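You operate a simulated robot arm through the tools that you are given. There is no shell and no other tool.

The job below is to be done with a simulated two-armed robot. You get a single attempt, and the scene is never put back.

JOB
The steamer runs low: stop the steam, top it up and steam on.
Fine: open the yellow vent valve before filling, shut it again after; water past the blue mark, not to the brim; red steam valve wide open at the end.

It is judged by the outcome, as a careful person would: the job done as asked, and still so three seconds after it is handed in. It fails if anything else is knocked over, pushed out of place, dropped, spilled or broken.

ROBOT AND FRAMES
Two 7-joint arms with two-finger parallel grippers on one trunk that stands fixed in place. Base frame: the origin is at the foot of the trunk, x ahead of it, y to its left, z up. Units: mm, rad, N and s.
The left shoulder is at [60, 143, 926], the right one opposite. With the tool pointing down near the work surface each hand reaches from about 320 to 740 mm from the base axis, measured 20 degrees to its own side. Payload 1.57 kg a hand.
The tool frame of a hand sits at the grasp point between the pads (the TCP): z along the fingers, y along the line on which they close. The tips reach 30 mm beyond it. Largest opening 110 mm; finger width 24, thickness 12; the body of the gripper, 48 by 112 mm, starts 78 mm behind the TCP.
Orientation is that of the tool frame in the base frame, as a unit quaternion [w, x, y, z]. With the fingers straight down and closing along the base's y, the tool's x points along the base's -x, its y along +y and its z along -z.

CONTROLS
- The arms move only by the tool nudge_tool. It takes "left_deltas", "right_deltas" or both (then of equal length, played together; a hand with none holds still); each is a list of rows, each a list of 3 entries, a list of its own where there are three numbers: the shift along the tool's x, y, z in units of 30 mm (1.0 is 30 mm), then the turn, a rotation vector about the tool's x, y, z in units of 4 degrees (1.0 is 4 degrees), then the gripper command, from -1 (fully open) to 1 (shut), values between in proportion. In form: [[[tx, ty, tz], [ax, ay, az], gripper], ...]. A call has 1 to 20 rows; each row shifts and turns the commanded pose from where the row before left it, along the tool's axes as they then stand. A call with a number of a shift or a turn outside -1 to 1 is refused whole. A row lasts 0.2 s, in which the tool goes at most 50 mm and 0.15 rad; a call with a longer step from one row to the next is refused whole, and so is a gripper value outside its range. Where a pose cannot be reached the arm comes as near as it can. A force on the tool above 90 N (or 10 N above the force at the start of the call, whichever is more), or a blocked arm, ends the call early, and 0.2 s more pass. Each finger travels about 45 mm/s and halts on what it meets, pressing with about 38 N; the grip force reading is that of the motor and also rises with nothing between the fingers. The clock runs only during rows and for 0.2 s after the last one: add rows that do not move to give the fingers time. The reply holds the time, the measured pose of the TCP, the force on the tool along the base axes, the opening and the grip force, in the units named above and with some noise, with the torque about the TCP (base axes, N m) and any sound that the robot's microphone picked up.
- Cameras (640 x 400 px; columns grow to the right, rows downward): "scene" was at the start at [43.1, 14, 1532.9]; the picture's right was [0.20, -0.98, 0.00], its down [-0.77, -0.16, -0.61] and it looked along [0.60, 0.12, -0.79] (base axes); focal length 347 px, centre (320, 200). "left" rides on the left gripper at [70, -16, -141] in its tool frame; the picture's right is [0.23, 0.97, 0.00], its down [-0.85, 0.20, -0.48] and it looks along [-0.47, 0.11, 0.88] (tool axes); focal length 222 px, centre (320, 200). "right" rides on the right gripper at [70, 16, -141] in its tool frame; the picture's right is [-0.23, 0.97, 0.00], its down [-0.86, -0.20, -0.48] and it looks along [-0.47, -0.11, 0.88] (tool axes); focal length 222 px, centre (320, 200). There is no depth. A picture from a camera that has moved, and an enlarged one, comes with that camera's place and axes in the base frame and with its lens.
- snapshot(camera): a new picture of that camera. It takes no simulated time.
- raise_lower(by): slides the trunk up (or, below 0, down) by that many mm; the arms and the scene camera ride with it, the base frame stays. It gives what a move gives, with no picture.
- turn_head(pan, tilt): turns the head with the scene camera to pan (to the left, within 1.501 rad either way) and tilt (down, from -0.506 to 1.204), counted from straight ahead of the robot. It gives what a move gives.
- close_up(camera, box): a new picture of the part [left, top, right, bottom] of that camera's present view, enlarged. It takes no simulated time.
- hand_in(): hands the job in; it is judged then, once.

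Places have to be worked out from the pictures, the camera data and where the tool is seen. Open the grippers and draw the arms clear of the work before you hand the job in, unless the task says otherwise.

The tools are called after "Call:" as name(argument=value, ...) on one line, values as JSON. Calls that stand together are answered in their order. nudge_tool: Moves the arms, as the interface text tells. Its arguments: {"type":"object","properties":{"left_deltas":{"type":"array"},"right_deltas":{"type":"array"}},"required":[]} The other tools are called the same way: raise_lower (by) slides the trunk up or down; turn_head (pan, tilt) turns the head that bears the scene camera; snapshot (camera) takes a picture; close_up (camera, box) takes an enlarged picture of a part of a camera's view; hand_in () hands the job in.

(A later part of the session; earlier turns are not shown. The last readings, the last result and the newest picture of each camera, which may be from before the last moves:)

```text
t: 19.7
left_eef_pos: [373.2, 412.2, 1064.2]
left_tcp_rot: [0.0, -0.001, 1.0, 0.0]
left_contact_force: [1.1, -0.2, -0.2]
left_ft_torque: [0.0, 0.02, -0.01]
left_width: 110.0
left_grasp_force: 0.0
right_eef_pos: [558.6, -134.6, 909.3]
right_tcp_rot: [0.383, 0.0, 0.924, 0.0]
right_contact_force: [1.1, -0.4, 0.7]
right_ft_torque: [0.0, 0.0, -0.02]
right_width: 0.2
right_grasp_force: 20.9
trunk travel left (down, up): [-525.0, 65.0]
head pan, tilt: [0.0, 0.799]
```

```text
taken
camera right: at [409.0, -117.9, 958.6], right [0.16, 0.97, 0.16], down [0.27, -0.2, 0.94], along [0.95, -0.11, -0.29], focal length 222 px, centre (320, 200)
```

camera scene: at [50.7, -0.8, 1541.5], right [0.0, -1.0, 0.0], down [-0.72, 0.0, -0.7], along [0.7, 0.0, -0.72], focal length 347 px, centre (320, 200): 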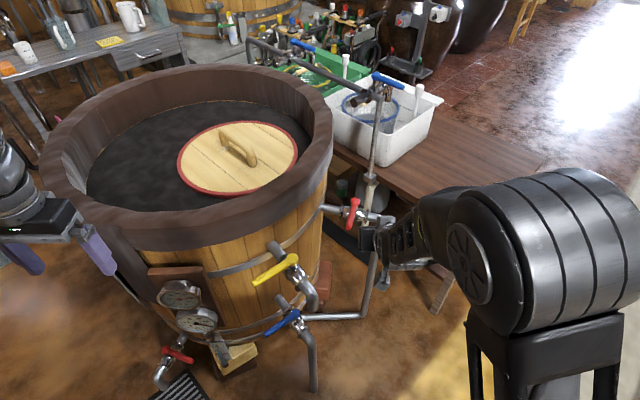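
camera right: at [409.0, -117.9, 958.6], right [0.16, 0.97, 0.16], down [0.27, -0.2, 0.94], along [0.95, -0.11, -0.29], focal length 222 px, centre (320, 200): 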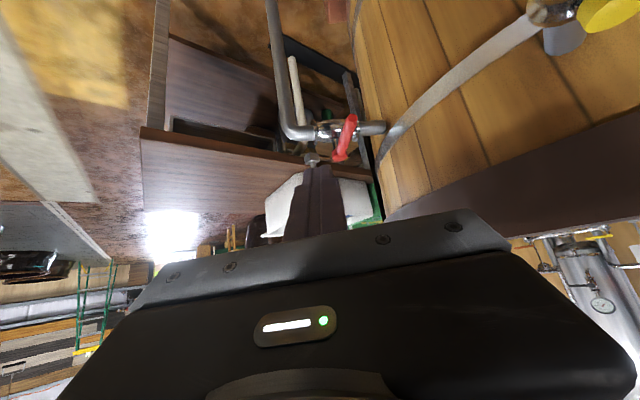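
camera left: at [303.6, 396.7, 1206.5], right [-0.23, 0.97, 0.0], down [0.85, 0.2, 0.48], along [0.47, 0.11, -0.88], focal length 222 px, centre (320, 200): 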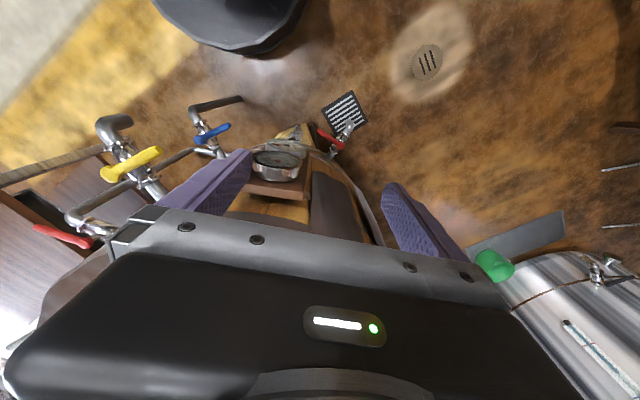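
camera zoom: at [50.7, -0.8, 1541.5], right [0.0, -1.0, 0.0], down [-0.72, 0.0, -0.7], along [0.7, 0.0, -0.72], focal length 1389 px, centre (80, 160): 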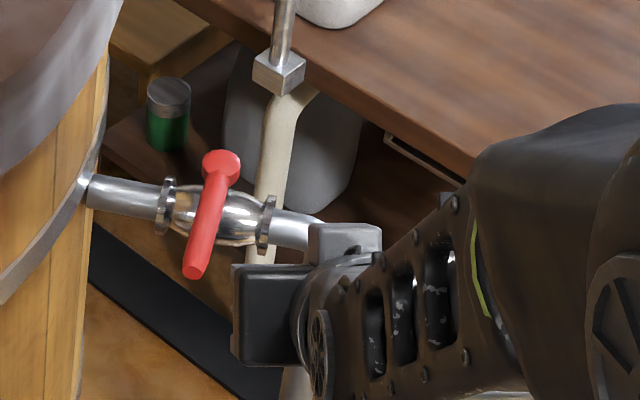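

The steam lever now lies across its pipe: shut. I turn the right hand by about 35° to face the vat squarely at the yellow valve, and shift the left hand a little further left out of the way before lowering the trunk.

Call:
nudge_tool(left_deltas=[[[0, 1, 0], [0, 0, 0], -1], [[0, 1, 0], [0, 0, 0], -1], [[0, 0, 0], [0, 0, 0], -1], [[0, 0, 0], [0, 0, 0], -1], [[0, 0, 0], [0, 0, 0], -1], [[0, 0, 0], [0, 0, 0], -1], [[0, 0, 0], [0, 0, 0], -1]], right_deltas=[[[0, 0, 0], [-0.884, 0, -0.884], 1], [[0, 0, 0], [-0.884, 0, -0.884], 1], [[0, 0, 0], [-0.884, 0, -0.884], 1], [[0, 0, 0], [-0.884, 0, -0.884], 1], [[0, 0, 0], [-0.884, 0, -0.884], 1], [[0, 0, 0], [-0.884, 0, -0.884], 1], [[0, 0, 0], [-0.884, 0, -0.884], 1]])

Call:
raise_lower(by=-150)

Call:
snapshot(camera="scene")

Call:
snapshot(camera="right")

Call:
snapshot(camera="left")

```text
t: 21.3
left_eef_pos: [373.8, 470.5, 1063.9]
left_tcp_rot: [0.001, 0.0, 1.0, 0.0]
left_contact_force: [0.9, 0.2, 0.2]
left_ft_torque: [0.03, -0.03, 0.0]
left_width: 109.8
left_grasp_force: 0.0
right_eef_pos: [558.9, -134.3, 908.3]
right_tcp_rot: [0.365, -0.278, 0.881, 0.116]
right_contact_force: [-0.1, -1.1, 0.7]
right_ft_torque: [-0.03, 0.01, 0.01]
right_width: 0.0
right_grasp_force: 21.0
trunk travel left (down, up): [-525.0, 65.0]
head pan, tilt: [0.0, 0.799]
```

```text
t: 23.1
left_eef_pos: [375.2, 471.2, 912.9]
left_tcp_rot: [0.0, 0.001, 1.0, -0.001]
left_contact_force: [0.3, 0.2, 0.5]
left_ft_torque: [0.01, 0.02, 0.0]
left_width: 110.0
left_grasp_force: 0.0
right_eef_pos: [558.8, -134.2, 759.5]
right_tcp_rot: [0.365, -0.279, 0.881, 0.116]
right_contact_force: [0.1, -0.4, -0.5]
right_ft_torque: [0.05, 0.03, 0.01]
right_width: 0.0
right_grasp_force: 21.4
trunk travel left (down, up): [-375.0, 215.0]
head pan, tilt: [0.0, 0.799]
```

```text
taken
camera scene: at [50.2, -0.9, 1391.6], right [0.0, -1.0, 0.0], down [-0.72, 0.0, -0.7], along [0.7, 0.0, -0.72], focal length 347 px, centre (320, 200)
```

scene: 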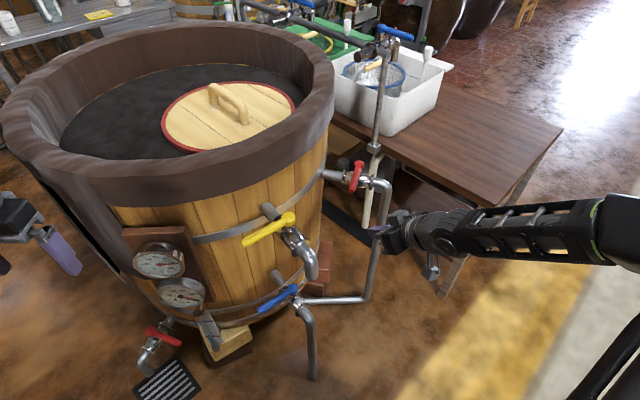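

```text
taken
camera right: at [427.3, -206.6, 810.0], right [-0.43, 0.89, 0.16], down [0.33, -0.01, 0.94], along [0.84, 0.46, -0.29], focal length 222 px, centre (320, 200)
```

right: 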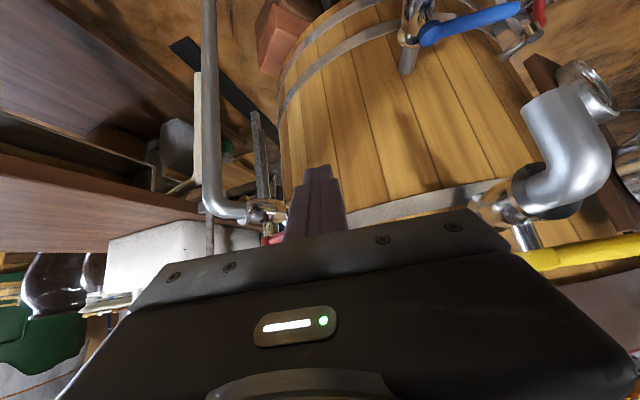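

```text
taken
camera left: at [304.1, 456.4, 1055.1], right [-0.23, 0.97, 0.0], down [0.85, 0.2, 0.48], along [0.47, 0.11, -0.88], focal length 222 px, centre (320, 200)
```

left: 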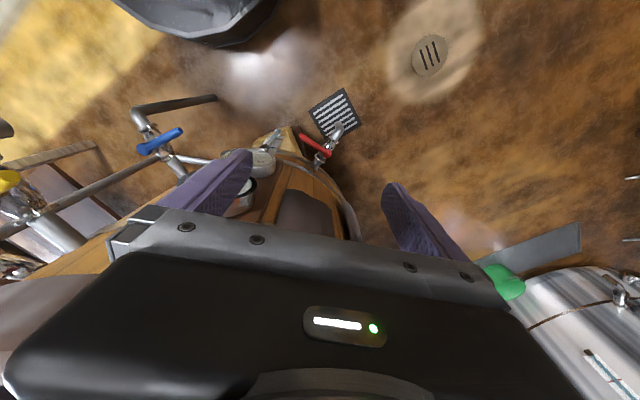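

The yellow valve re-checks at pivot (537, 65, 834), lever tip (475, 151, 829); its outlet ends at about (451, 17, 733). I zoom in to judge the lever's thickness and the clearance below it.

Call:
close_up(camera="scene", box=[220, 180, 340, 300])

Call:
close_up(camera="right", box=[440, 60, 640, 290])

Call:
close_up(camera="scene", box=[110, 220, 260, 380])

```text
3.33 times, centred on (280, 240) of scene
camera zoom: at [50.2, -0.9, 1391.6], right [0.0, -1.0, 0.0], down [-0.72, 0.0, -0.7], along [0.7, 0.0, -0.72], focal length 1158 px, centre (453, 67)
```

zoom: 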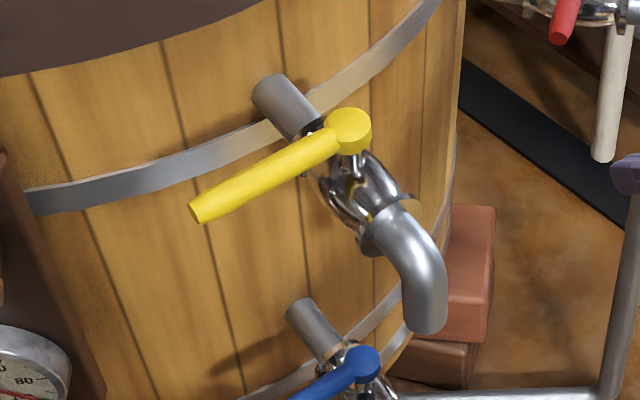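

```text
1.74 times, centred on (540, 175) of right
camera zoom: at [427.3, -206.6, 810.0], right [-0.43, 0.89, 0.16], down [0.33, -0.01, 0.94], along [0.84, 0.46, -0.29], focal length 386 px, centre (-63, 244)
```

zoom: 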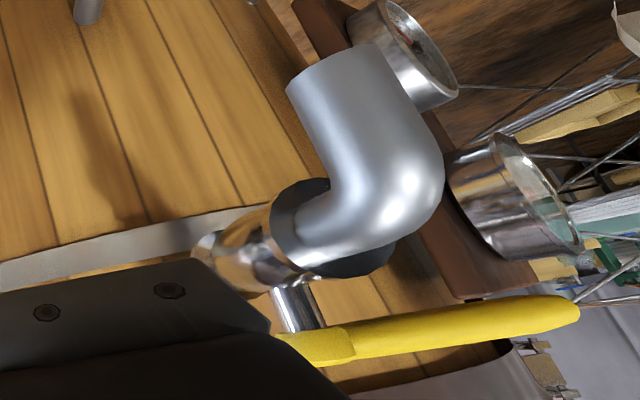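

```text
2.50 times, centred on (185, 300) of scene
camera zoom: at [50.2, -0.9, 1391.6], right [0.0, -1.0, 0.0], down [-0.72, 0.0, -0.7], along [0.7, 0.0, -0.72], focal length 868 px, centre (658, -50)
```

zoom: 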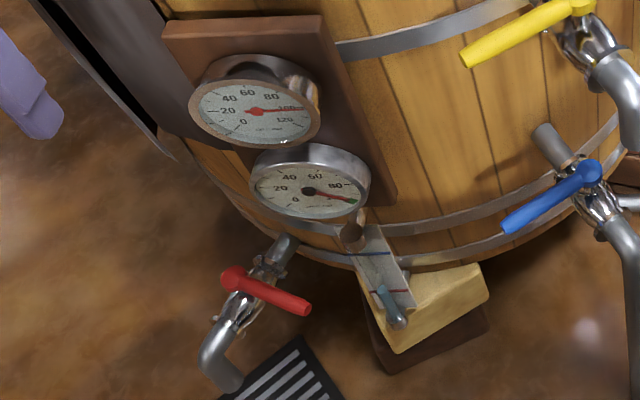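

The lower gauge has climbed toward its green mark since the steam was shut, so I go on to the vent without delay. I lift the right hand back and over, staying clear of the yellow outlet, to a point above the yellow lever.

Call:
nudge_tool(right_deltas=[[[-0.439, 0.43, -0.908], [0, 0, 0], 1], [[-0.439, 0.43, -0.908], [0, 0, 0], 1], [[-0.439, 0.43, -0.908], [0, 0, 0], 1], [[-0.439, 0.43, -0.908], [0, 0, 0], 1], [[-0.439, 0.43, -0.908], [0, 0, 0], 1], [[-0.439, 0.43, -0.908], [0, 0, 0], 1], [[-0.439, 0.43, -0.908], [0, 0, 0], 1], [[-0.461, 0.765, 0.461], [0, 0, 0], 1], [[-0.461, 0.765, 0.461], [0, 0, 0], 1], [[-0.461, 0.765, 0.461], [0, 0, 0], 1], [[-0.461, 0.765, 0.461], [0, 0, 0], 1], [[-0.461, 0.765, 0.461], [0, 0, 0], 1], [[-0.461, 0.765, 0.461], [0, 0, 0], 1], [[-0.461, 0.765, 0.461], [0, 0, 0], 1], [[0, 0, 0], [0, 0, 0], 1]])

Call:
snapshot(camera="scene")

Call:
snapshot(camera="right")

```text
t: 26.3
left_eef_pos: [373.1, 470.7, 913.5]
left_tcp_rot: [0.0, 0.001, 1.0, 0.0]
left_contact_force: [-0.4, -0.4, 0.7]
left_ft_torque: [-0.01, 0.01, 0.01]
left_width: 110.1
left_grasp_force: 0.1
right_eef_pos: [469.4, 110.3, 959.2]
right_tcp_rot: [0.364, -0.278, 0.881, 0.115]
right_contact_force: [0.0, 0.2, 0.1]
right_ft_torque: [-0.02, -0.02, -0.02]
right_width: 0.0
right_grasp_force: 21.1
trunk travel left (down, up): [-375.0, 215.0]
head pan, tilt: [0.0, 0.799]
```

```text
taken
camera scene: at [49.8, -0.2, 1391.5], right [0.0, -1.0, 0.0], down [-0.72, 0.0, -0.7], along [0.7, 0.0, -0.72], focal length 347 px, centre (320, 200)
```

scene: 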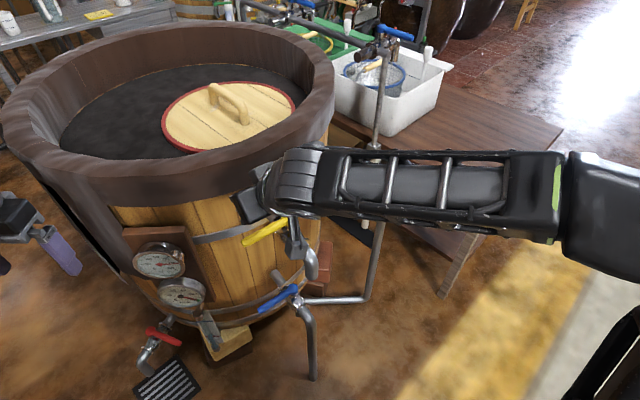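

```text
taken
camera right: at [337.3, 37.9, 1010.0], right [-0.43, 0.89, 0.16], down [0.33, -0.01, 0.94], along [0.84, 0.46, -0.29], focal length 222 px, centre (320, 200)
```

right: 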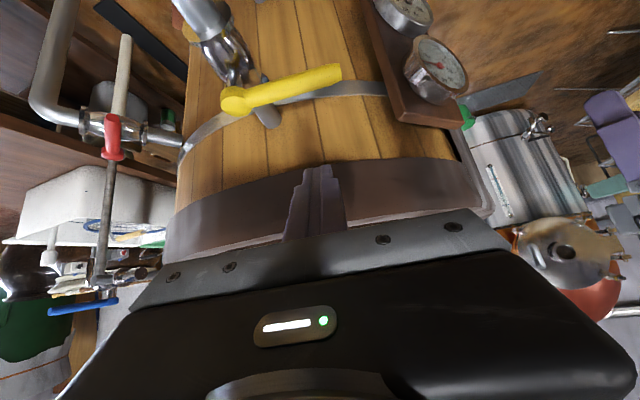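

The lever's place agrees from the wrist view: pivot (535, 65), tip (474, 153). I go to the hover point just beyond the lever and then down behind it.

Call:
nudge_tool(right_deltas=[[[0.12, 0.086, 0.933], [0, 0, 0], 1], [[0.12, 0.086, 0.933], [0, 0, 0], 1], [[0.12, 0.086, 0.933], [0, 0, 0], 1], [[0, 0, 0], [0, 0, 0], 1]])

Call:
snapshot(camera="right")

Call:
snapshot(camera="scene")

```text
t: 27.3
left_eef_pos: [374.0, 471.4, 913.6]
left_tcp_rot: [0.0, 0.0, 1.0, 0.0]
left_contact_force: [0.1, 0.4, -0.2]
left_ft_torque: [0.05, -0.03, -0.04]
left_width: 110.1
left_grasp_force: 0.0
right_eef_pos: [508.6, 145.5, 894.4]
right_tcp_rot: [0.365, -0.278, 0.881, 0.116]
right_contact_force: [-0.3, -0.9, 0.3]
right_ft_torque: [-0.03, 0.01, -0.04]
right_width: 0.1
right_grasp_force: 21.3
trunk travel left (down, up): [-375.0, 215.0]
head pan, tilt: [0.0, 0.799]
```

```text
taken
camera right: at [375.5, 72.8, 943.6], right [-0.43, 0.89, 0.16], down [0.33, -0.01, 0.94], along [0.84, 0.46, -0.29], focal length 222 px, centre (320, 200)
```

right: 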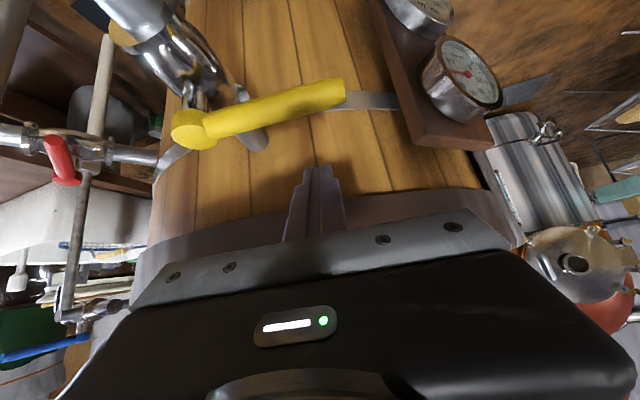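

```text
taken
camera scene: at [50.3, -0.8, 1391.5], right [0.0, -1.0, 0.0], down [-0.72, 0.0, -0.7], along [0.7, 0.0, -0.72], focal length 347 px, centre (320, 200)
```

scene: 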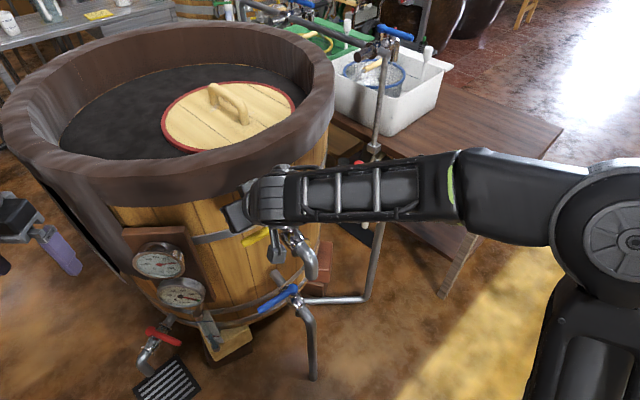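

The fingers are lined up with the outer part of the lever, beyond it. I descend behind it.

Call:
nudge_tool(right_deltas=[[[0.53, 0, 0.53], [0, 0, 0], 1], [[0.53, 0, 0.53], [0, 0, 0], 1], [[0, 0, 0], [0, 0, 0], 1]])

Call:
snapshot(camera="right")

```text
t: 28.1
left_eef_pos: [374.0, 471.2, 913.5]
left_tcp_rot: [0.0, 0.0, 1.0, 0.0]
left_contact_force: [0.1, 0.7, -0.5]
left_ft_torque: [0.0, 0.01, 0.03]
left_width: 109.9
left_grasp_force: 0.1
right_eef_pos: [509.3, 145.8, 849.3]
right_tcp_rot: [0.365, -0.279, 0.881, 0.116]
right_contact_force: [-0.5, -0.7, 0.5]
right_ft_torque: [-0.02, -0.02, -0.01]
right_width: 0.0
right_grasp_force: 20.9
trunk travel left (down, up): [-375.0, 215.0]
head pan, tilt: [0.0, 0.799]
```

```text
taken
camera right: at [376.5, 73.0, 899.4], right [-0.43, 0.89, 0.16], down [0.33, -0.01, 0.94], along [0.84, 0.46, -0.29], focal length 222 px, centre (320, 200)
```

right: 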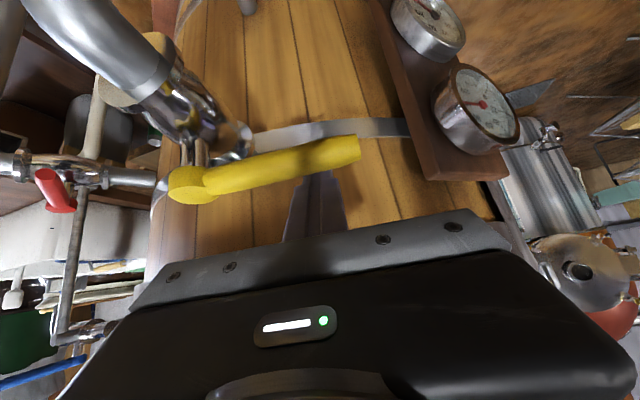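

The finger is behind the yellow lever. I pull it along the arc through the first ~30° and watch the force.

Call:
nudge_tool(right_deltas=[[[0.242, 0.012, -0.242], [0, 0, 0], 1], [[0.242, 0.012, -0.242], [0, 0, 0], 1], [[0.26, 0.053, -0.26], [0, 0, 0], 1], [[0.26, 0.053, -0.26], [0, 0, 0], 1], [[0.261, -0.045, -0.261], [0, 0, 0], 1], [[0.261, -0.045, -0.261], [0, 0, 0], 1]])

Call:
snapshot(camera="right")

Call:
snapshot(camera="scene")

```text
t: 29.5
left_eef_pos: [374.1, 471.6, 914.5]
left_tcp_rot: [0.0, 0.001, 1.0, 0.001]
left_contact_force: [0.7, 0.6, -1.3]
left_ft_torque: [0.01, 0.01, 0.01]
left_width: 110.2
left_grasp_force: 0.1
right_eef_pos: [456.2, 108.2, 849.2]
right_tcp_rot: [0.366, -0.279, 0.88, 0.115]
right_contact_force: [12.7, -3.9, 15.4]
right_ft_torque: [-0.26, -0.05, 0.27]
right_width: 0.0
right_grasp_force: 21.3
trunk travel left (down, up): [-375.0, 215.0]
head pan, tilt: [0.0, 0.799]
```

```text
taken
camera right: at [324.1, 36.4, 899.4], right [-0.43, 0.89, 0.16], down [0.33, -0.01, 0.94], along [0.84, 0.46, -0.29], focal length 222 px, centre (320, 200)
```

right: 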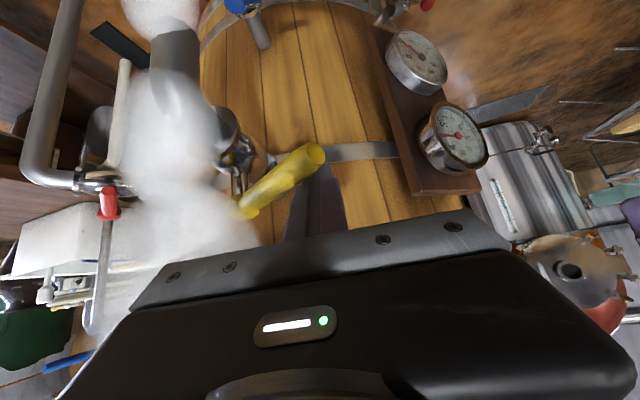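

```text
taken
camera scene: at [50.7, -1.3, 1391.6], right [0.0, -1.0, 0.0], down [-0.72, 0.0, -0.7], along [0.7, 0.0, -0.72], focal length 347 px, centre (320, 200)
```

scene: 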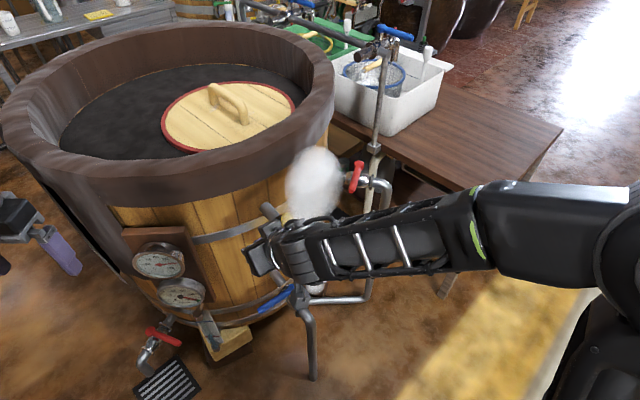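

The lever turns (about 30°, ~20 N) and steam comes out of the vent, as it should. I carry on along the arc.

Call:
nudge_tool(right_deltas=[[[0.245, -0.137, -0.245], [0, 0, 0], 1], [[0.245, -0.137, -0.245], [0, 0, 0], 1], [[0.211, -0.223, -0.211], [0, 0, 0], 1], [[0.211, -0.223, -0.211], [0, 0, 0], 1], [[0.163, -0.29, -0.163], [0, 0, 0], 1], [[0.163, -0.29, -0.163], [0, 0, 0], 1]])

Call:
snapshot(camera="right")

Call:
close_up(camera="scene", box=[200, 160, 380, 310])

```text
t: 30.9
left_eef_pos: [372.9, 471.7, 912.4]
left_tcp_rot: [0.0, 0.0, 1.0, 0.0]
left_contact_force: [-0.1, 0.5, 0.4]
left_ft_torque: [0.01, -0.02, 0.0]
left_width: 110.1
left_grasp_force: 0.1
right_eef_pos: [432.5, 48.6, 845.1]
right_tcp_rot: [0.363, -0.279, 0.881, 0.117]
right_contact_force: [-2.2, 1.3, -1.8]
right_ft_torque: [0.03, 0.01, -0.04]
right_width: 0.2
right_grasp_force: 21.3
trunk travel left (down, up): [-375.0, 215.0]
head pan, tilt: [0.0, 0.799]
```

```text
taken
camera right: at [300.4, -24.6, 895.8], right [-0.43, 0.89, 0.16], down [0.34, -0.01, 0.94], along [0.84, 0.46, -0.3], focal length 222 px, centre (320, 200)
```

right: 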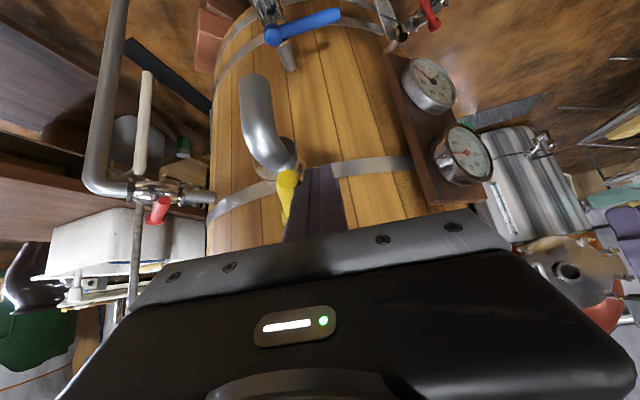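

```text
2.67 times, centred on (290, 235) of scene
camera zoom: at [49.7, -0.8, 1391.3], right [0.0, -1.0, 0.0], down [-0.72, 0.0, -0.7], along [0.7, 0.0, -0.72], focal length 926 px, centre (400, 107)
```

zoom: 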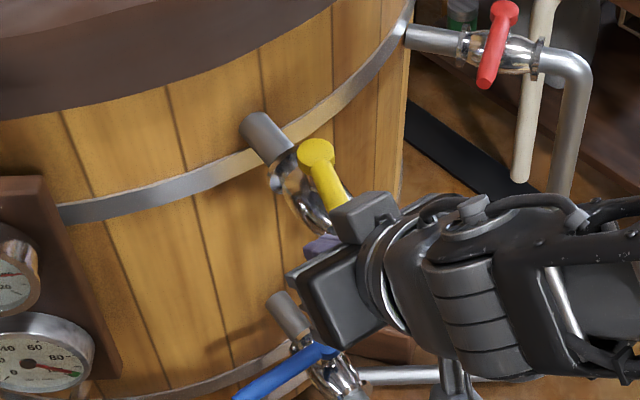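

The lever is at about 201° of an expected ~215° and the vent steam has died down. I push the last bit in small steps until the stop is felt.

Call:
nudge_tool(right_deltas=[[[0.04, -0.23, -0.04], [0, 0, 0], 1], [[0.03, -0.23, -0.03], [0, 0, 0], 1], [[0.02, -0.2, -0.02], [0, 0, 0], 1], [[0, 0, 0], [0, 0, 0], 1]])

Call:
snapshot(camera="right")

```text
t: 31.9
left_eef_pos: [374.9, 472.9, 913.7]
left_tcp_rot: [0.0, 0.0, 1.0, 0.0]
left_contact_force: [1.4, -0.6, -1.0]
left_ft_torque: [-0.02, 0.02, -0.02]
left_width: 110.0
left_grasp_force: 0.0
right_eef_pos: [443.8, 30.0, 846.4]
right_tcp_rot: [0.364, -0.278, 0.881, 0.115]
right_contact_force: [-0.8, 0.6, -1.7]
right_ft_torque: [0.02, 0.03, 0.01]
right_width: 0.2
right_grasp_force: 21.1
trunk travel left (down, up): [-375.0, 215.0]
head pan, tilt: [0.0, 0.799]
```

```text
taken
camera right: at [310.5, -42.7, 897.9], right [-0.43, 0.89, 0.16], down [0.33, -0.01, 0.94], along [0.84, 0.46, -0.29], focal length 222 px, centre (320, 200)
```

right: 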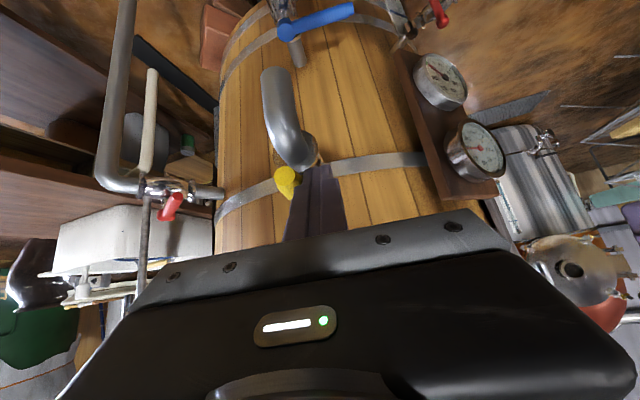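

The lever reads about 214°, still with almost no force. I push 8 mm more to reach the stop.

Call:
nudge_tool(right_deltas=[[[0.0, -0.13, 0], [0, 0, 0], 1], [[0.0, -0.13, 0], [0, 0, 0], 1], [[0, 0, 0], [0, 0, 0], 1]])

Call:
snapshot(camera="right")

```text
t: 32.7
left_eef_pos: [372.5, 471.9, 913.7]
left_tcp_rot: [0.001, 0.0, 1.0, -0.001]
left_contact_force: [-0.2, 0.3, -0.5]
left_ft_torque: [0.0, -0.03, 0.0]
left_width: 110.0
left_grasp_force: 0.0
right_eef_pos: [444.8, 26.0, 847.2]
right_tcp_rot: [0.364, -0.281, 0.88, 0.117]
right_contact_force: [-9.4, 14.4, -2.1]
right_ft_torque: [0.21, 0.19, 0.48]
right_width: 0.0
right_grasp_force: 21.3
trunk travel left (down, up): [-375.0, 215.0]
head pan, tilt: [0.0, 0.799]
```

```text
taken
camera right: at [313.0, -47.4, 897.9], right [-0.43, 0.89, 0.16], down [0.33, -0.01, 0.94], along [0.84, 0.46, -0.29], focal length 222 px, centre (320, 200)
```

right: 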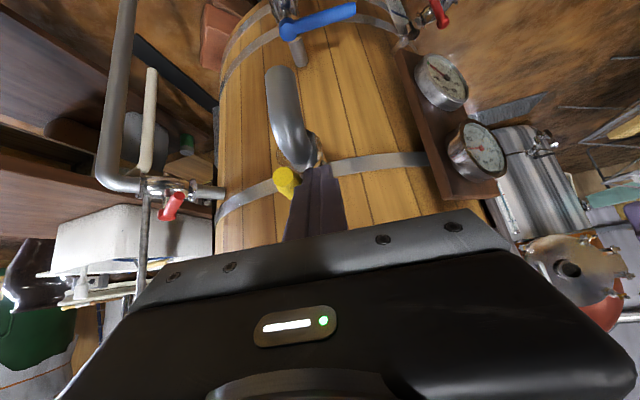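

The yellow lever is at its stop (about 17 N), lying along its pipe: the vent is wide open. I slide the fingers off its side, lift clear, move to the right, and set the hand flatter (57° tilt, facing about 10° left) for the blue valve.

Call:
nudge_tool(right_deltas=[[[0, 0.42, 0], [0, 0, 0], 1], [[0, 0.42, 0], [0, 0, 0], 1], [[-0.707, 0, -0.707], [0, 0, 0], 1], [[-0.707, 0, -0.707], [0, 0, 0], 1], [[-0.707, 0, -0.707], [0, 0, 0], 1], [[0.743, -0.788, -0.394], [0, 0, 0], 1], [[0.743, -0.788, -0.394], [0, 0, 0], 1], [[0.743, -0.788, -0.394], [0, 0, 0], 1], [[0.743, -0.788, -0.394], [0, 0, 0], 1], [[0.743, -0.788, -0.394], [0, 0, 0], 1], [[0, 0, 0], [0.884, 0, 0.884], 1], [[0, 0, 0], [0.884, 0, 0.884], 1], [[0, 0, 0], [0.884, 0, 0.884], 1], [[0, 0, 0], [0.884, 0, 0.884], 1], [[0, 0, 0], [0.884, 0, 0.884], 1], [[0, 0, 0], [0, -1, 0], 1], [[0, 0, 0], [0, -1, 0], 1], [[0, 0, 0], [0, -1, 0], 1], [[0, 0, 0], [0, 0, 0], 1]])

Call:
snapshot(camera="scene")

Call:
close_up(camera="scene", box=[200, 170, 340, 310])

Call:
close_up(camera="scene", box=[120, 230, 260, 370])

```text
t: 36.7
left_eef_pos: [373.8, 471.7, 913.6]
left_tcp_rot: [0.0, 0.001, 1.0, 0.0]
left_contact_force: [0.2, -0.1, -0.3]
left_ft_torque: [0.0, 0.02, -0.01]
left_width: 110.1
left_grasp_force: 0.1
right_eef_pos: [458.0, -112.9, 946.1]
right_tcp_rot: [0.474, -0.076, 0.876, 0.042]
right_contact_force: [-0.6, -1.1, -0.2]
right_ft_torque: [0.01, 0.03, -0.02]
right_width: 0.0
right_grasp_force: 20.9
right hand out of reach, approached as far as the arm can: row 10, 11, 12, 13, 16, 17, 18
trunk travel left (down, up): [-375.0, 215.0]
head pan, tilt: [0.0, 0.799]
```

```text
taken
camera scene: at [50.2, -0.8, 1391.5], right [0.0, -1.0, 0.0], down [-0.72, 0.0, -0.7], along [0.7, 0.0, -0.72], focal length 347 px, centre (320, 200)
```

scene: 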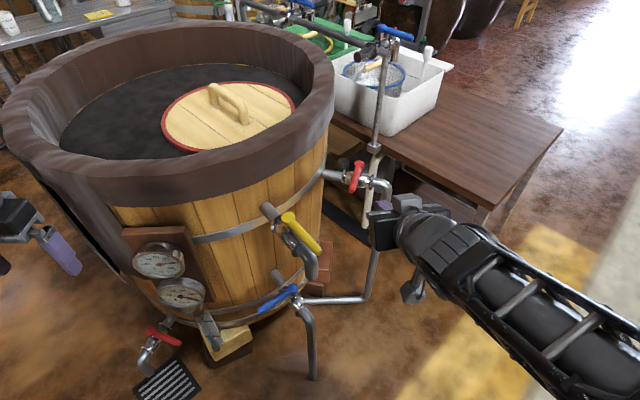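

```text
2.86 times, centred on (270, 240) of scene
camera zoom: at [50.2, -0.8, 1391.5], right [0.0, -1.0, 0.0], down [-0.72, 0.0, -0.7], along [0.7, 0.0, -0.72], focal length 992 px, centre (463, 86)
```

zoom: 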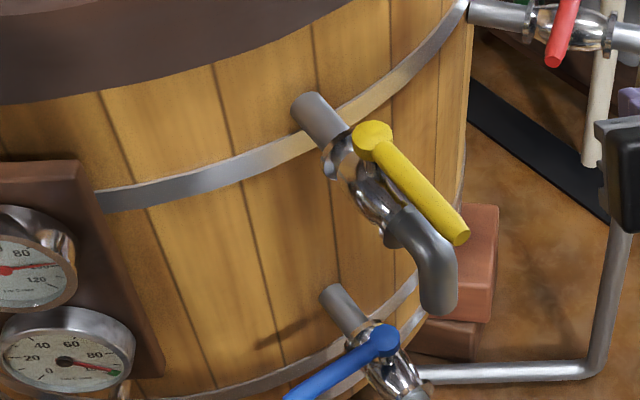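

```text
2.86 times, centred on (190, 300) of scene
camera zoom: at [50.2, -0.8, 1391.5], right [0.0, -1.0, 0.0], down [-0.72, 0.0, -0.7], along [0.7, 0.0, -0.72], focal length 992 px, centre (691, -86)
```

zoom: 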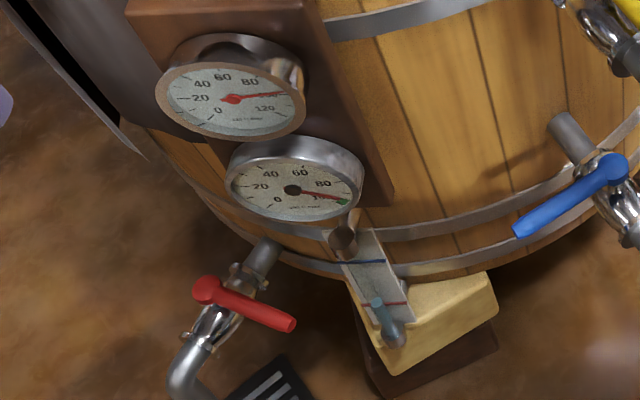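

The yellow lever lies along its pipe and the upper gauge has begun to drop. The hand could not come quite as near the body as commanded, so I lower the trunk fully, which gives the arm room to work at the blue valve (z ≈ 515).

Call:
raise_lower(by=-200)

Call:
snapshot(camera="scene")

Call:
snapshot(camera="left")

Call:
snapshot(camera="right")

```text
t: 38.8
left_eef_pos: [374.8, 472.1, 713.6]
left_tcp_rot: [0.001, 0.001, 1.0, 0.0]
left_contact_force: [1.0, -0.2, 0.1]
left_ft_torque: [0.0, 0.02, 0.02]
left_width: 110.0
left_grasp_force: 0.1
right_eef_pos: [458.4, -111.8, 746.2]
right_tcp_rot: [0.473, -0.076, 0.877, 0.041]
right_contact_force: [-0.8, 0.5, 0.1]
right_ft_torque: [-0.01, -0.01, 0.01]
right_width: 0.0
right_grasp_force: 21.4
trunk travel left (down, up): [-175.0, 415.0]
head pan, tilt: [0.0, 0.799]
```

```text
taken
camera scene: at [50.2, -0.9, 1191.6], right [0.0, -1.0, 0.0], down [-0.72, 0.0, -0.7], along [0.7, 0.0, -0.72], focal length 347 px, centre (320, 200)
```

scene: 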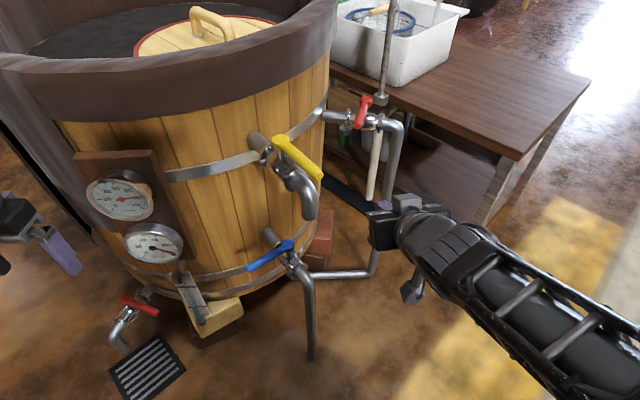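

```text
taken
camera left: at [304.1, 456.4, 855.1], right [-0.23, 0.97, 0.0], down [0.85, 0.2, 0.48], along [0.47, 0.11, -0.88], focal length 222 px, centre (320, 200)
```

left: 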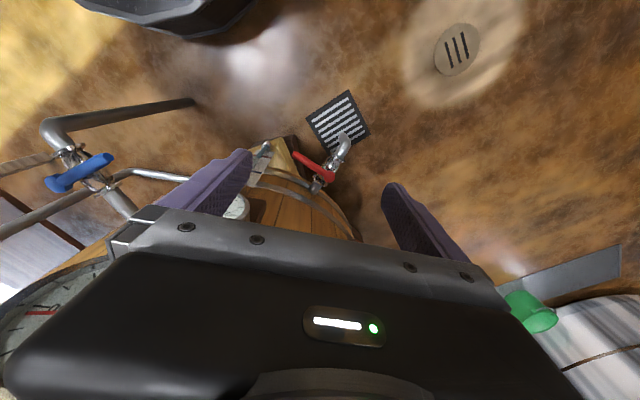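

```text
taken
camera right: at [301.2, -124.1, 764.5], right [-0.05, 0.98, 0.19], down [0.1, -0.18, 0.98], along [0.99, 0.07, -0.09], focal length 222 px, centre (320, 200)
```

right: 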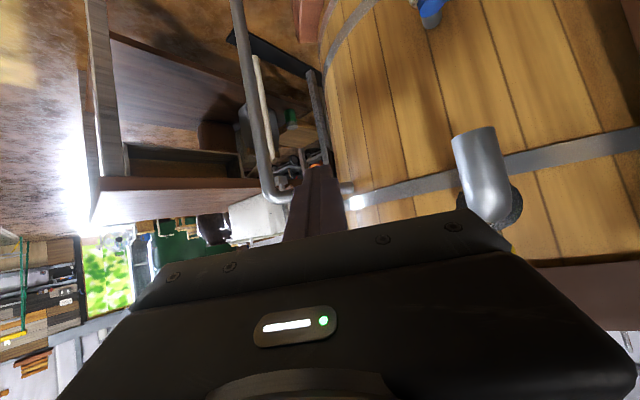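

All clear beneath. I lower the remaining 175 mm.

Call:
raise_lower(by=-172)

Call:
snapshot(camera="scene")

Call:
close_up(camera="scene", box=[80, 200, 340, 380])

Call:
snapshot(camera="right")

```text
t: 40.8
left_eef_pos: [374.6, 472.0, 541.5]
left_tcp_rot: [0.0, 0.0, 1.0, 0.0]
left_contact_force: [0.2, 0.3, -0.6]
left_ft_torque: [-0.02, 0.0, -0.03]
left_width: 110.1
left_grasp_force: 0.1
right_eef_pos: [457.6, -112.1, 573.9]
right_tcp_rot: [0.474, -0.077, 0.876, 0.042]
right_contact_force: [-0.5, -0.5, -0.3]
right_ft_torque: [-0.02, -0.03, 0.01]
right_width: 0.0
right_grasp_force: 21.5
trunk travel left (down, up): [-3.0, 587.0]
head pan, tilt: [0.0, 0.799]
```

```text
taken
camera scene: at [50.2, -0.8, 1019.6], right [0.0, -1.0, 0.0], down [-0.72, 0.0, -0.7], along [0.7, 0.0, -0.72], focal length 347 px, centre (320, 200)
```

scene: 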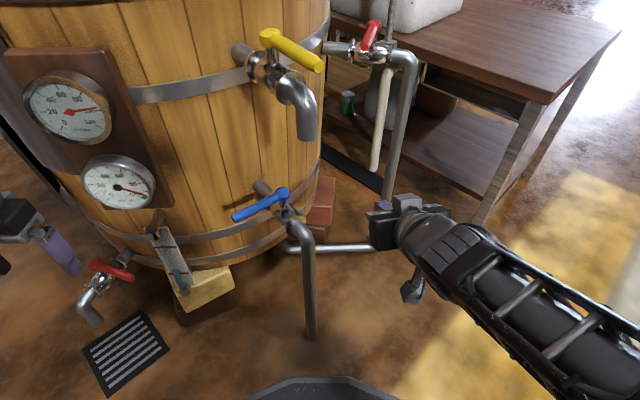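

```text
2.22 times, centred on (210, 290) of scene
camera zoom: at [50.2, -0.8, 1019.6], right [0.0, -1.0, 0.0], down [-0.72, 0.0, -0.7], along [0.7, 0.0, -0.72], focal length 772 px, centre (564, 0)
```

zoom: 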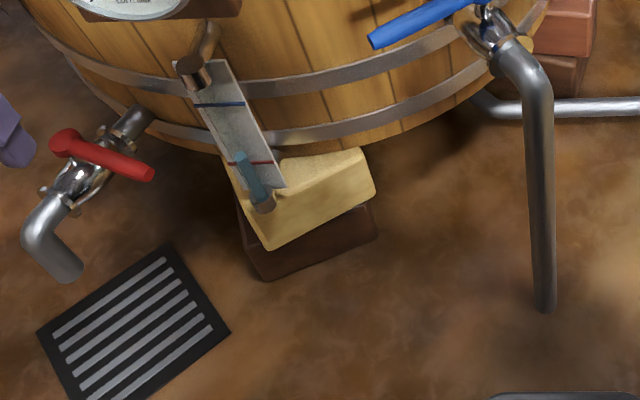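

```text
taken
camera right: at [301.2, -124.1, 592.5], right [-0.05, 0.98, 0.19], down [0.1, -0.18, 0.98], along [0.99, 0.07, -0.09], focal length 222 px, centre (320, 200)
```

right: 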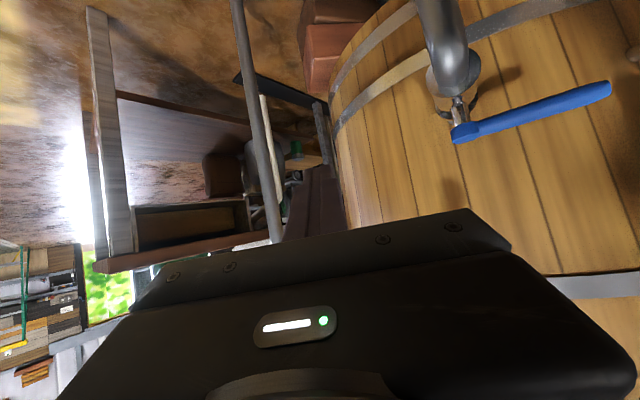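

The sight glass is clearly visible now: water near the red mark, the blue mark above it. I zoom in on both the blue valve and the glass for exact readings.

Call:
close_up(camera="scene", box=[220, 160, 340, 260])

Call:
close_up(camera="scene", box=[130, 205, 210, 305])

Call:
close_up(camera="right", box=[400, 0, 640, 170])

```text
4.00 times, centred on (280, 210) of scene
camera zoom: at [50.2, -0.8, 1019.6], right [0.0, -1.0, 0.0], down [-0.72, 0.0, -0.7], along [0.7, 0.0, -0.72], focal length 1389 px, centre (480, 160)
```

zoom: 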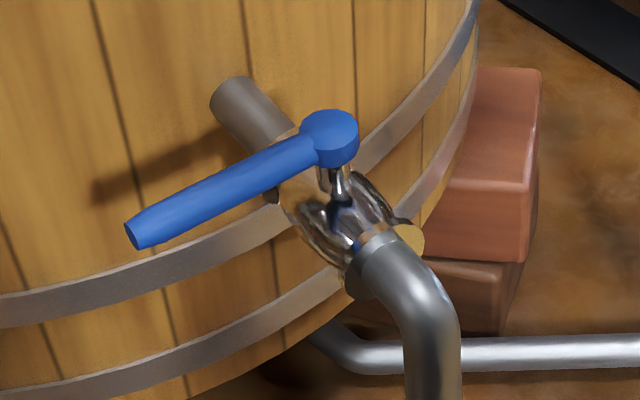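

```text
4.00 times, centred on (170, 255) of scene
camera zoom: at [50.2, -0.8, 1019.6], right [0.0, -1.0, 0.0], down [-0.72, 0.0, -0.7], along [0.7, 0.0, -0.72], focal length 1389 px, centre (920, -20)
```

zoom: 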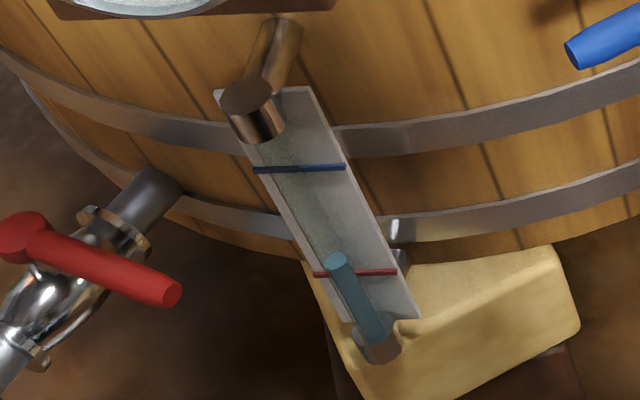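

```text
2.35 times, centred on (520, 85) of right
camera zoom: at [301.2, -124.1, 592.5], right [-0.05, 0.98, 0.19], down [0.1, -0.18, 0.98], along [0.99, 0.07, -0.09], focal length 523 px, centre (-151, 471)
```

zoom: 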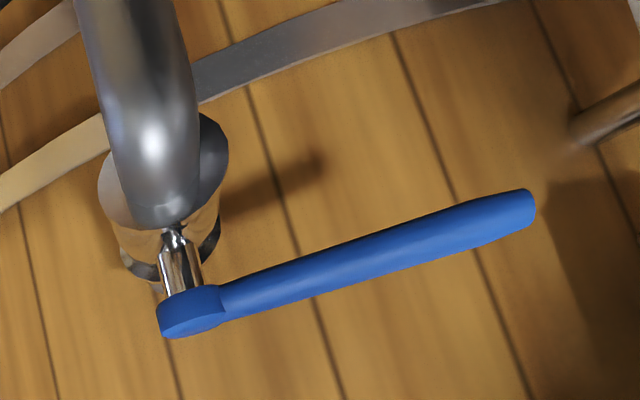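

Refined blue valve: pivot (553, 77, 521), lever tip (478, 160, 529). I tilt the right hand back a little to 53° and check where the arm really stands before crossing over to it.

Call:
nudge_tool(right_deltas=[[[0, 0, 0], [0, 1, 0], 1], [[0, 0, 0.5], [0, 0, 0], 1], [[0, 0, 0], [0, 0, 0], 1]])

```text
t: 41.6
left_eef_pos: [374.4, 469.8, 540.4]
left_tcp_rot: [0.0, 0.0, 1.0, 0.0]
left_contact_force: [-0.3, -0.6, 0.1]
left_ft_torque: [0.0, -0.01, -0.01]
left_width: 110.0
left_grasp_force: 0.1
right_eef_pos: [470.8, -110.0, 564.6]
right_tcp_rot: [0.443, -0.078, 0.892, 0.039]
right_contact_force: [-0.2, 0.3, 0.1]
right_ft_torque: [-0.03, 0.0, 0.02]
right_width: 0.1
right_grasp_force: 21.4
trunk travel left (down, up): [-3.0, 587.0]
head pan, tilt: [0.0, 0.799]
```

The commanded pose follows the measured one, good. I lift a little and cross to the left above the blue valve, staying well under the vent outlet, and stop part-way to look.

Call:
nudge_tool(right_deltas=[[[-0.667, 0, -0.5], [0, 0, 0], 1], [[-0.202, 0.96, 0.319], [0, 0, 0], 1], [[-0.202, 0.96, 0.319], [0, 0, 0], 1], [[-0.202, 0.96, 0.319], [0, 0, 0], 1], [[-0.202, 0.96, 0.319], [0, 0, 0], 1], [[0, 0, 0], [0, 0, 0], 1]])

Call:
snapshot(camera="scene")

Call:
snapshot(camera="right")

Call:
snapshot(camera="left")

```text
t: 43.0
left_eef_pos: [374.8, 471.9, 541.8]
left_tcp_rot: [0.0, 0.0, 1.0, 0.0]
left_contact_force: [0.9, -0.8, -1.1]
left_ft_torque: [0.02, 0.04, 0.01]
left_width: 109.7
left_grasp_force: 0.0
right_eef_pos: [495.2, 9.9, 586.5]
right_tcp_rot: [0.443, -0.078, 0.892, 0.039]
right_contact_force: [0.0, -0.3, 0.3]
right_ft_torque: [0.0, 0.01, 0.02]
right_width: 0.0
right_grasp_force: 21.0
trunk travel left (down, up): [-3.0, 587.0]
head pan, tilt: [0.0, 0.799]
```

```text
taken
camera scene: at [50.2, -0.8, 1019.5], right [0.0, -1.0, 0.0], down [-0.72, 0.0, -0.7], along [0.7, 0.0, -0.72], focal length 347 px, centre (320, 200)
```

scene: 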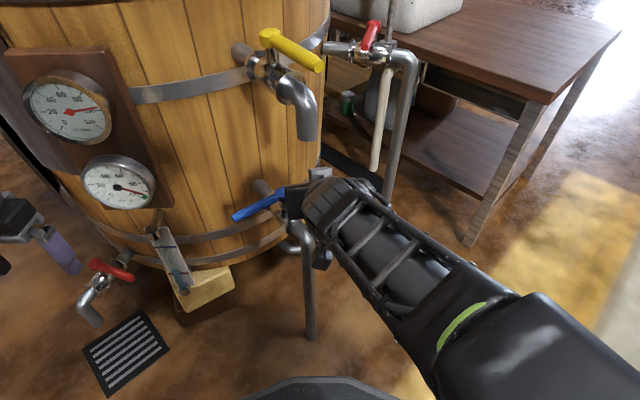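

```text
taken
camera right: at [339.8, -1.0, 615.5], right [-0.03, 0.98, 0.18], down [0.17, -0.17, 0.97], along [0.99, 0.06, -0.16], focal length 222 px, centre (320, 200)
```

right: 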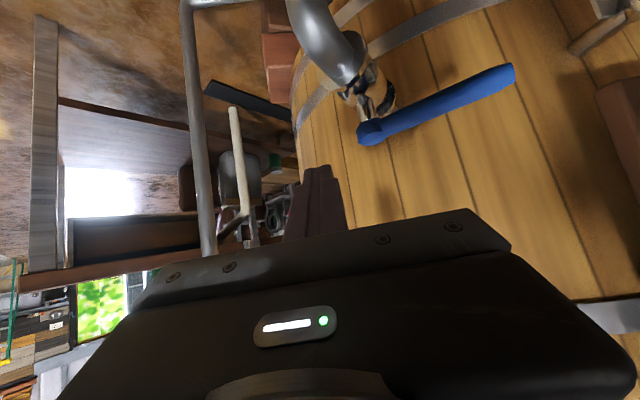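

```text
taken
camera left: at [304.1, 456.4, 683.0], right [-0.23, 0.97, 0.0], down [0.85, 0.2, 0.48], along [0.47, 0.11, -0.88], focal length 222 px, centre (320, 200)
```

left: 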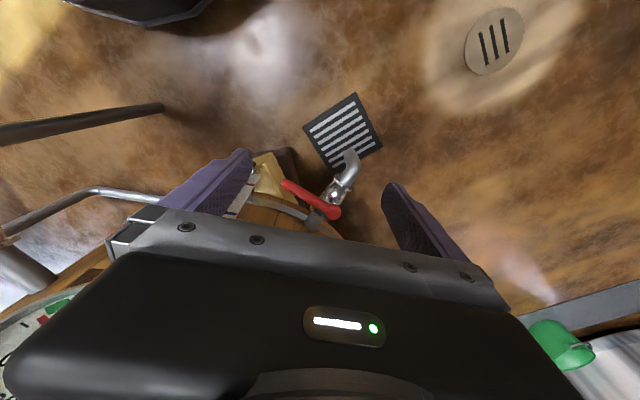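

The wrist passes well under the vent outlet and the lever's place is confirmed (tip (480, 161, 527)). I finish the crossing to hover just beyond the lever.

Call:
nudge_tool(right_deltas=[[[-0.195, 0.969, 0.33], [0, 0, 0], 1], [[-0.195, 0.969, 0.33], [0, 0, 0], 1], [[-0.195, 0.969, 0.33], [0, 0, 0], 1], [[-0.195, 0.969, 0.33], [0, 0, 0], 1], [[-0.195, 0.969, 0.33], [0, 0, 0], 1], [[0, 0, 0], [0, 0, 0], 1]])

Call:
snapshot(camera="scene")

Call:
snapshot(camera="right")

```text
t: 44.6
left_eef_pos: [374.2, 470.5, 541.9]
left_tcp_rot: [0.0, 0.001, 1.0, 0.001]
left_contact_force: [-0.4, -0.1, -0.1]
left_ft_torque: [-0.01, 0.01, -0.01]
left_width: 110.0
left_grasp_force: 0.1
right_eef_pos: [530.5, 157.6, 611.7]
right_tcp_rot: [0.436, -0.051, 0.894, 0.088]
right_contact_force: [-1.2, -0.1, -1.7]
right_ft_torque: [-0.01, 0.0, -0.01]
right_width: 0.1
right_grasp_force: 21.4
trunk travel left (down, up): [-3.0, 587.0]
head pan, tilt: [0.0, 0.799]
stopped in row 6 (right hand): the arm was blocked; the commanded pose is now the measured one
```

```text
taken
camera scene: at [50.2, -0.8, 1019.5], right [0.0, -1.0, 0.0], down [-0.72, 0.0, -0.7], along [0.7, 0.0, -0.72], focal length 347 px, centre (320, 200)
```

scene: 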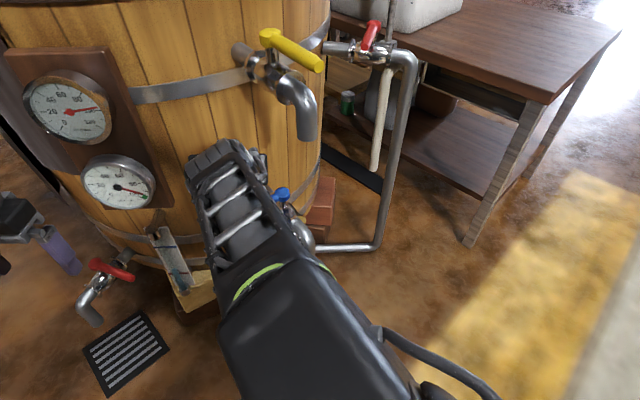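

```text
taken
camera right: at [375.0, 143.9, 642.0], right [-0.02, 0.96, 0.29], down [0.19, -0.28, 0.94], along [0.98, 0.08, -0.18], focal length 222 px, centre (320, 200)
```

right: 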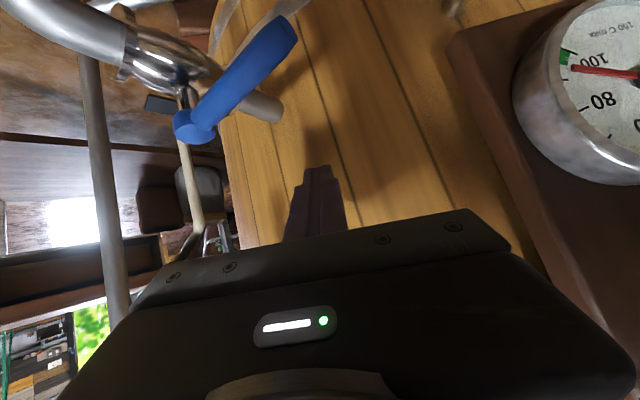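

The arm was blocked at the end of that move though the lever has not moved, and the tool feels hardly any force, so something else (forearm or elbow) is touching. I look down with the head to find out what.

Call:
turn_head(pan=0.0, tilt=1.2)

Call:
snapshot(camera="scene")

Call:
snapshot(camera="left")

```text
t: 45.4
left_eef_pos: [373.7, 471.9, 541.9]
left_tcp_rot: [0.0, 0.0, 1.0, 0.0]
left_contact_force: [0.2, 0.5, -0.3]
left_ft_torque: [-0.02, -0.02, -0.03]
left_width: 110.0
left_grasp_force: 0.2
right_eef_pos: [529.6, 157.8, 609.7]
right_tcp_rot: [0.435, -0.052, 0.895, 0.089]
right_contact_force: [-0.5, -0.5, 0.5]
right_ft_torque: [-0.02, -0.01, 0.01]
right_width: 0.0
right_grasp_force: 20.8
trunk travel left (down, up): [-3.0, 587.0]
head pan, tilt: [0.0, 1.201]
```

```text
taken
camera scene: at [25.5, -0.8, 991.8], right [0.0, -1.0, 0.0], down [-0.93, 0.0, -0.36], along [0.36, 0.0, -0.93], focal length 347 px, centre (320, 200)
```

scene: 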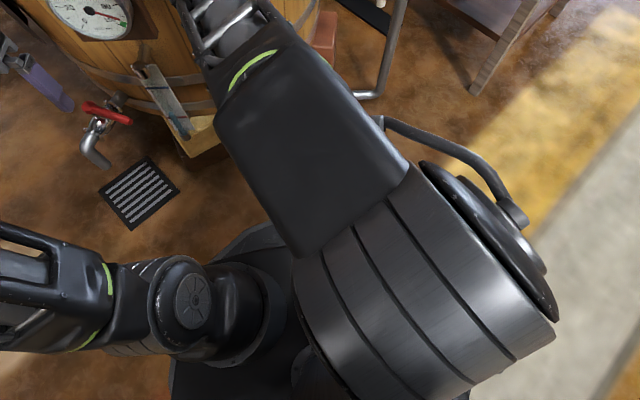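

```text
taken
camera left: at [304.1, 456.4, 683.0], right [-0.23, 0.97, 0.0], down [0.85, 0.2, 0.48], along [0.47, 0.11, -0.88], focal length 222 px, centre (320, 200)
```

left: 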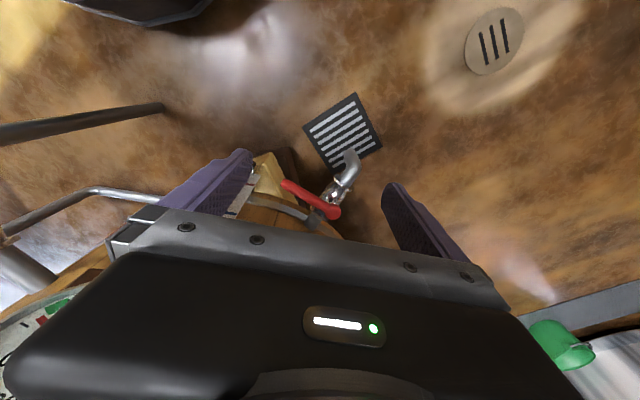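

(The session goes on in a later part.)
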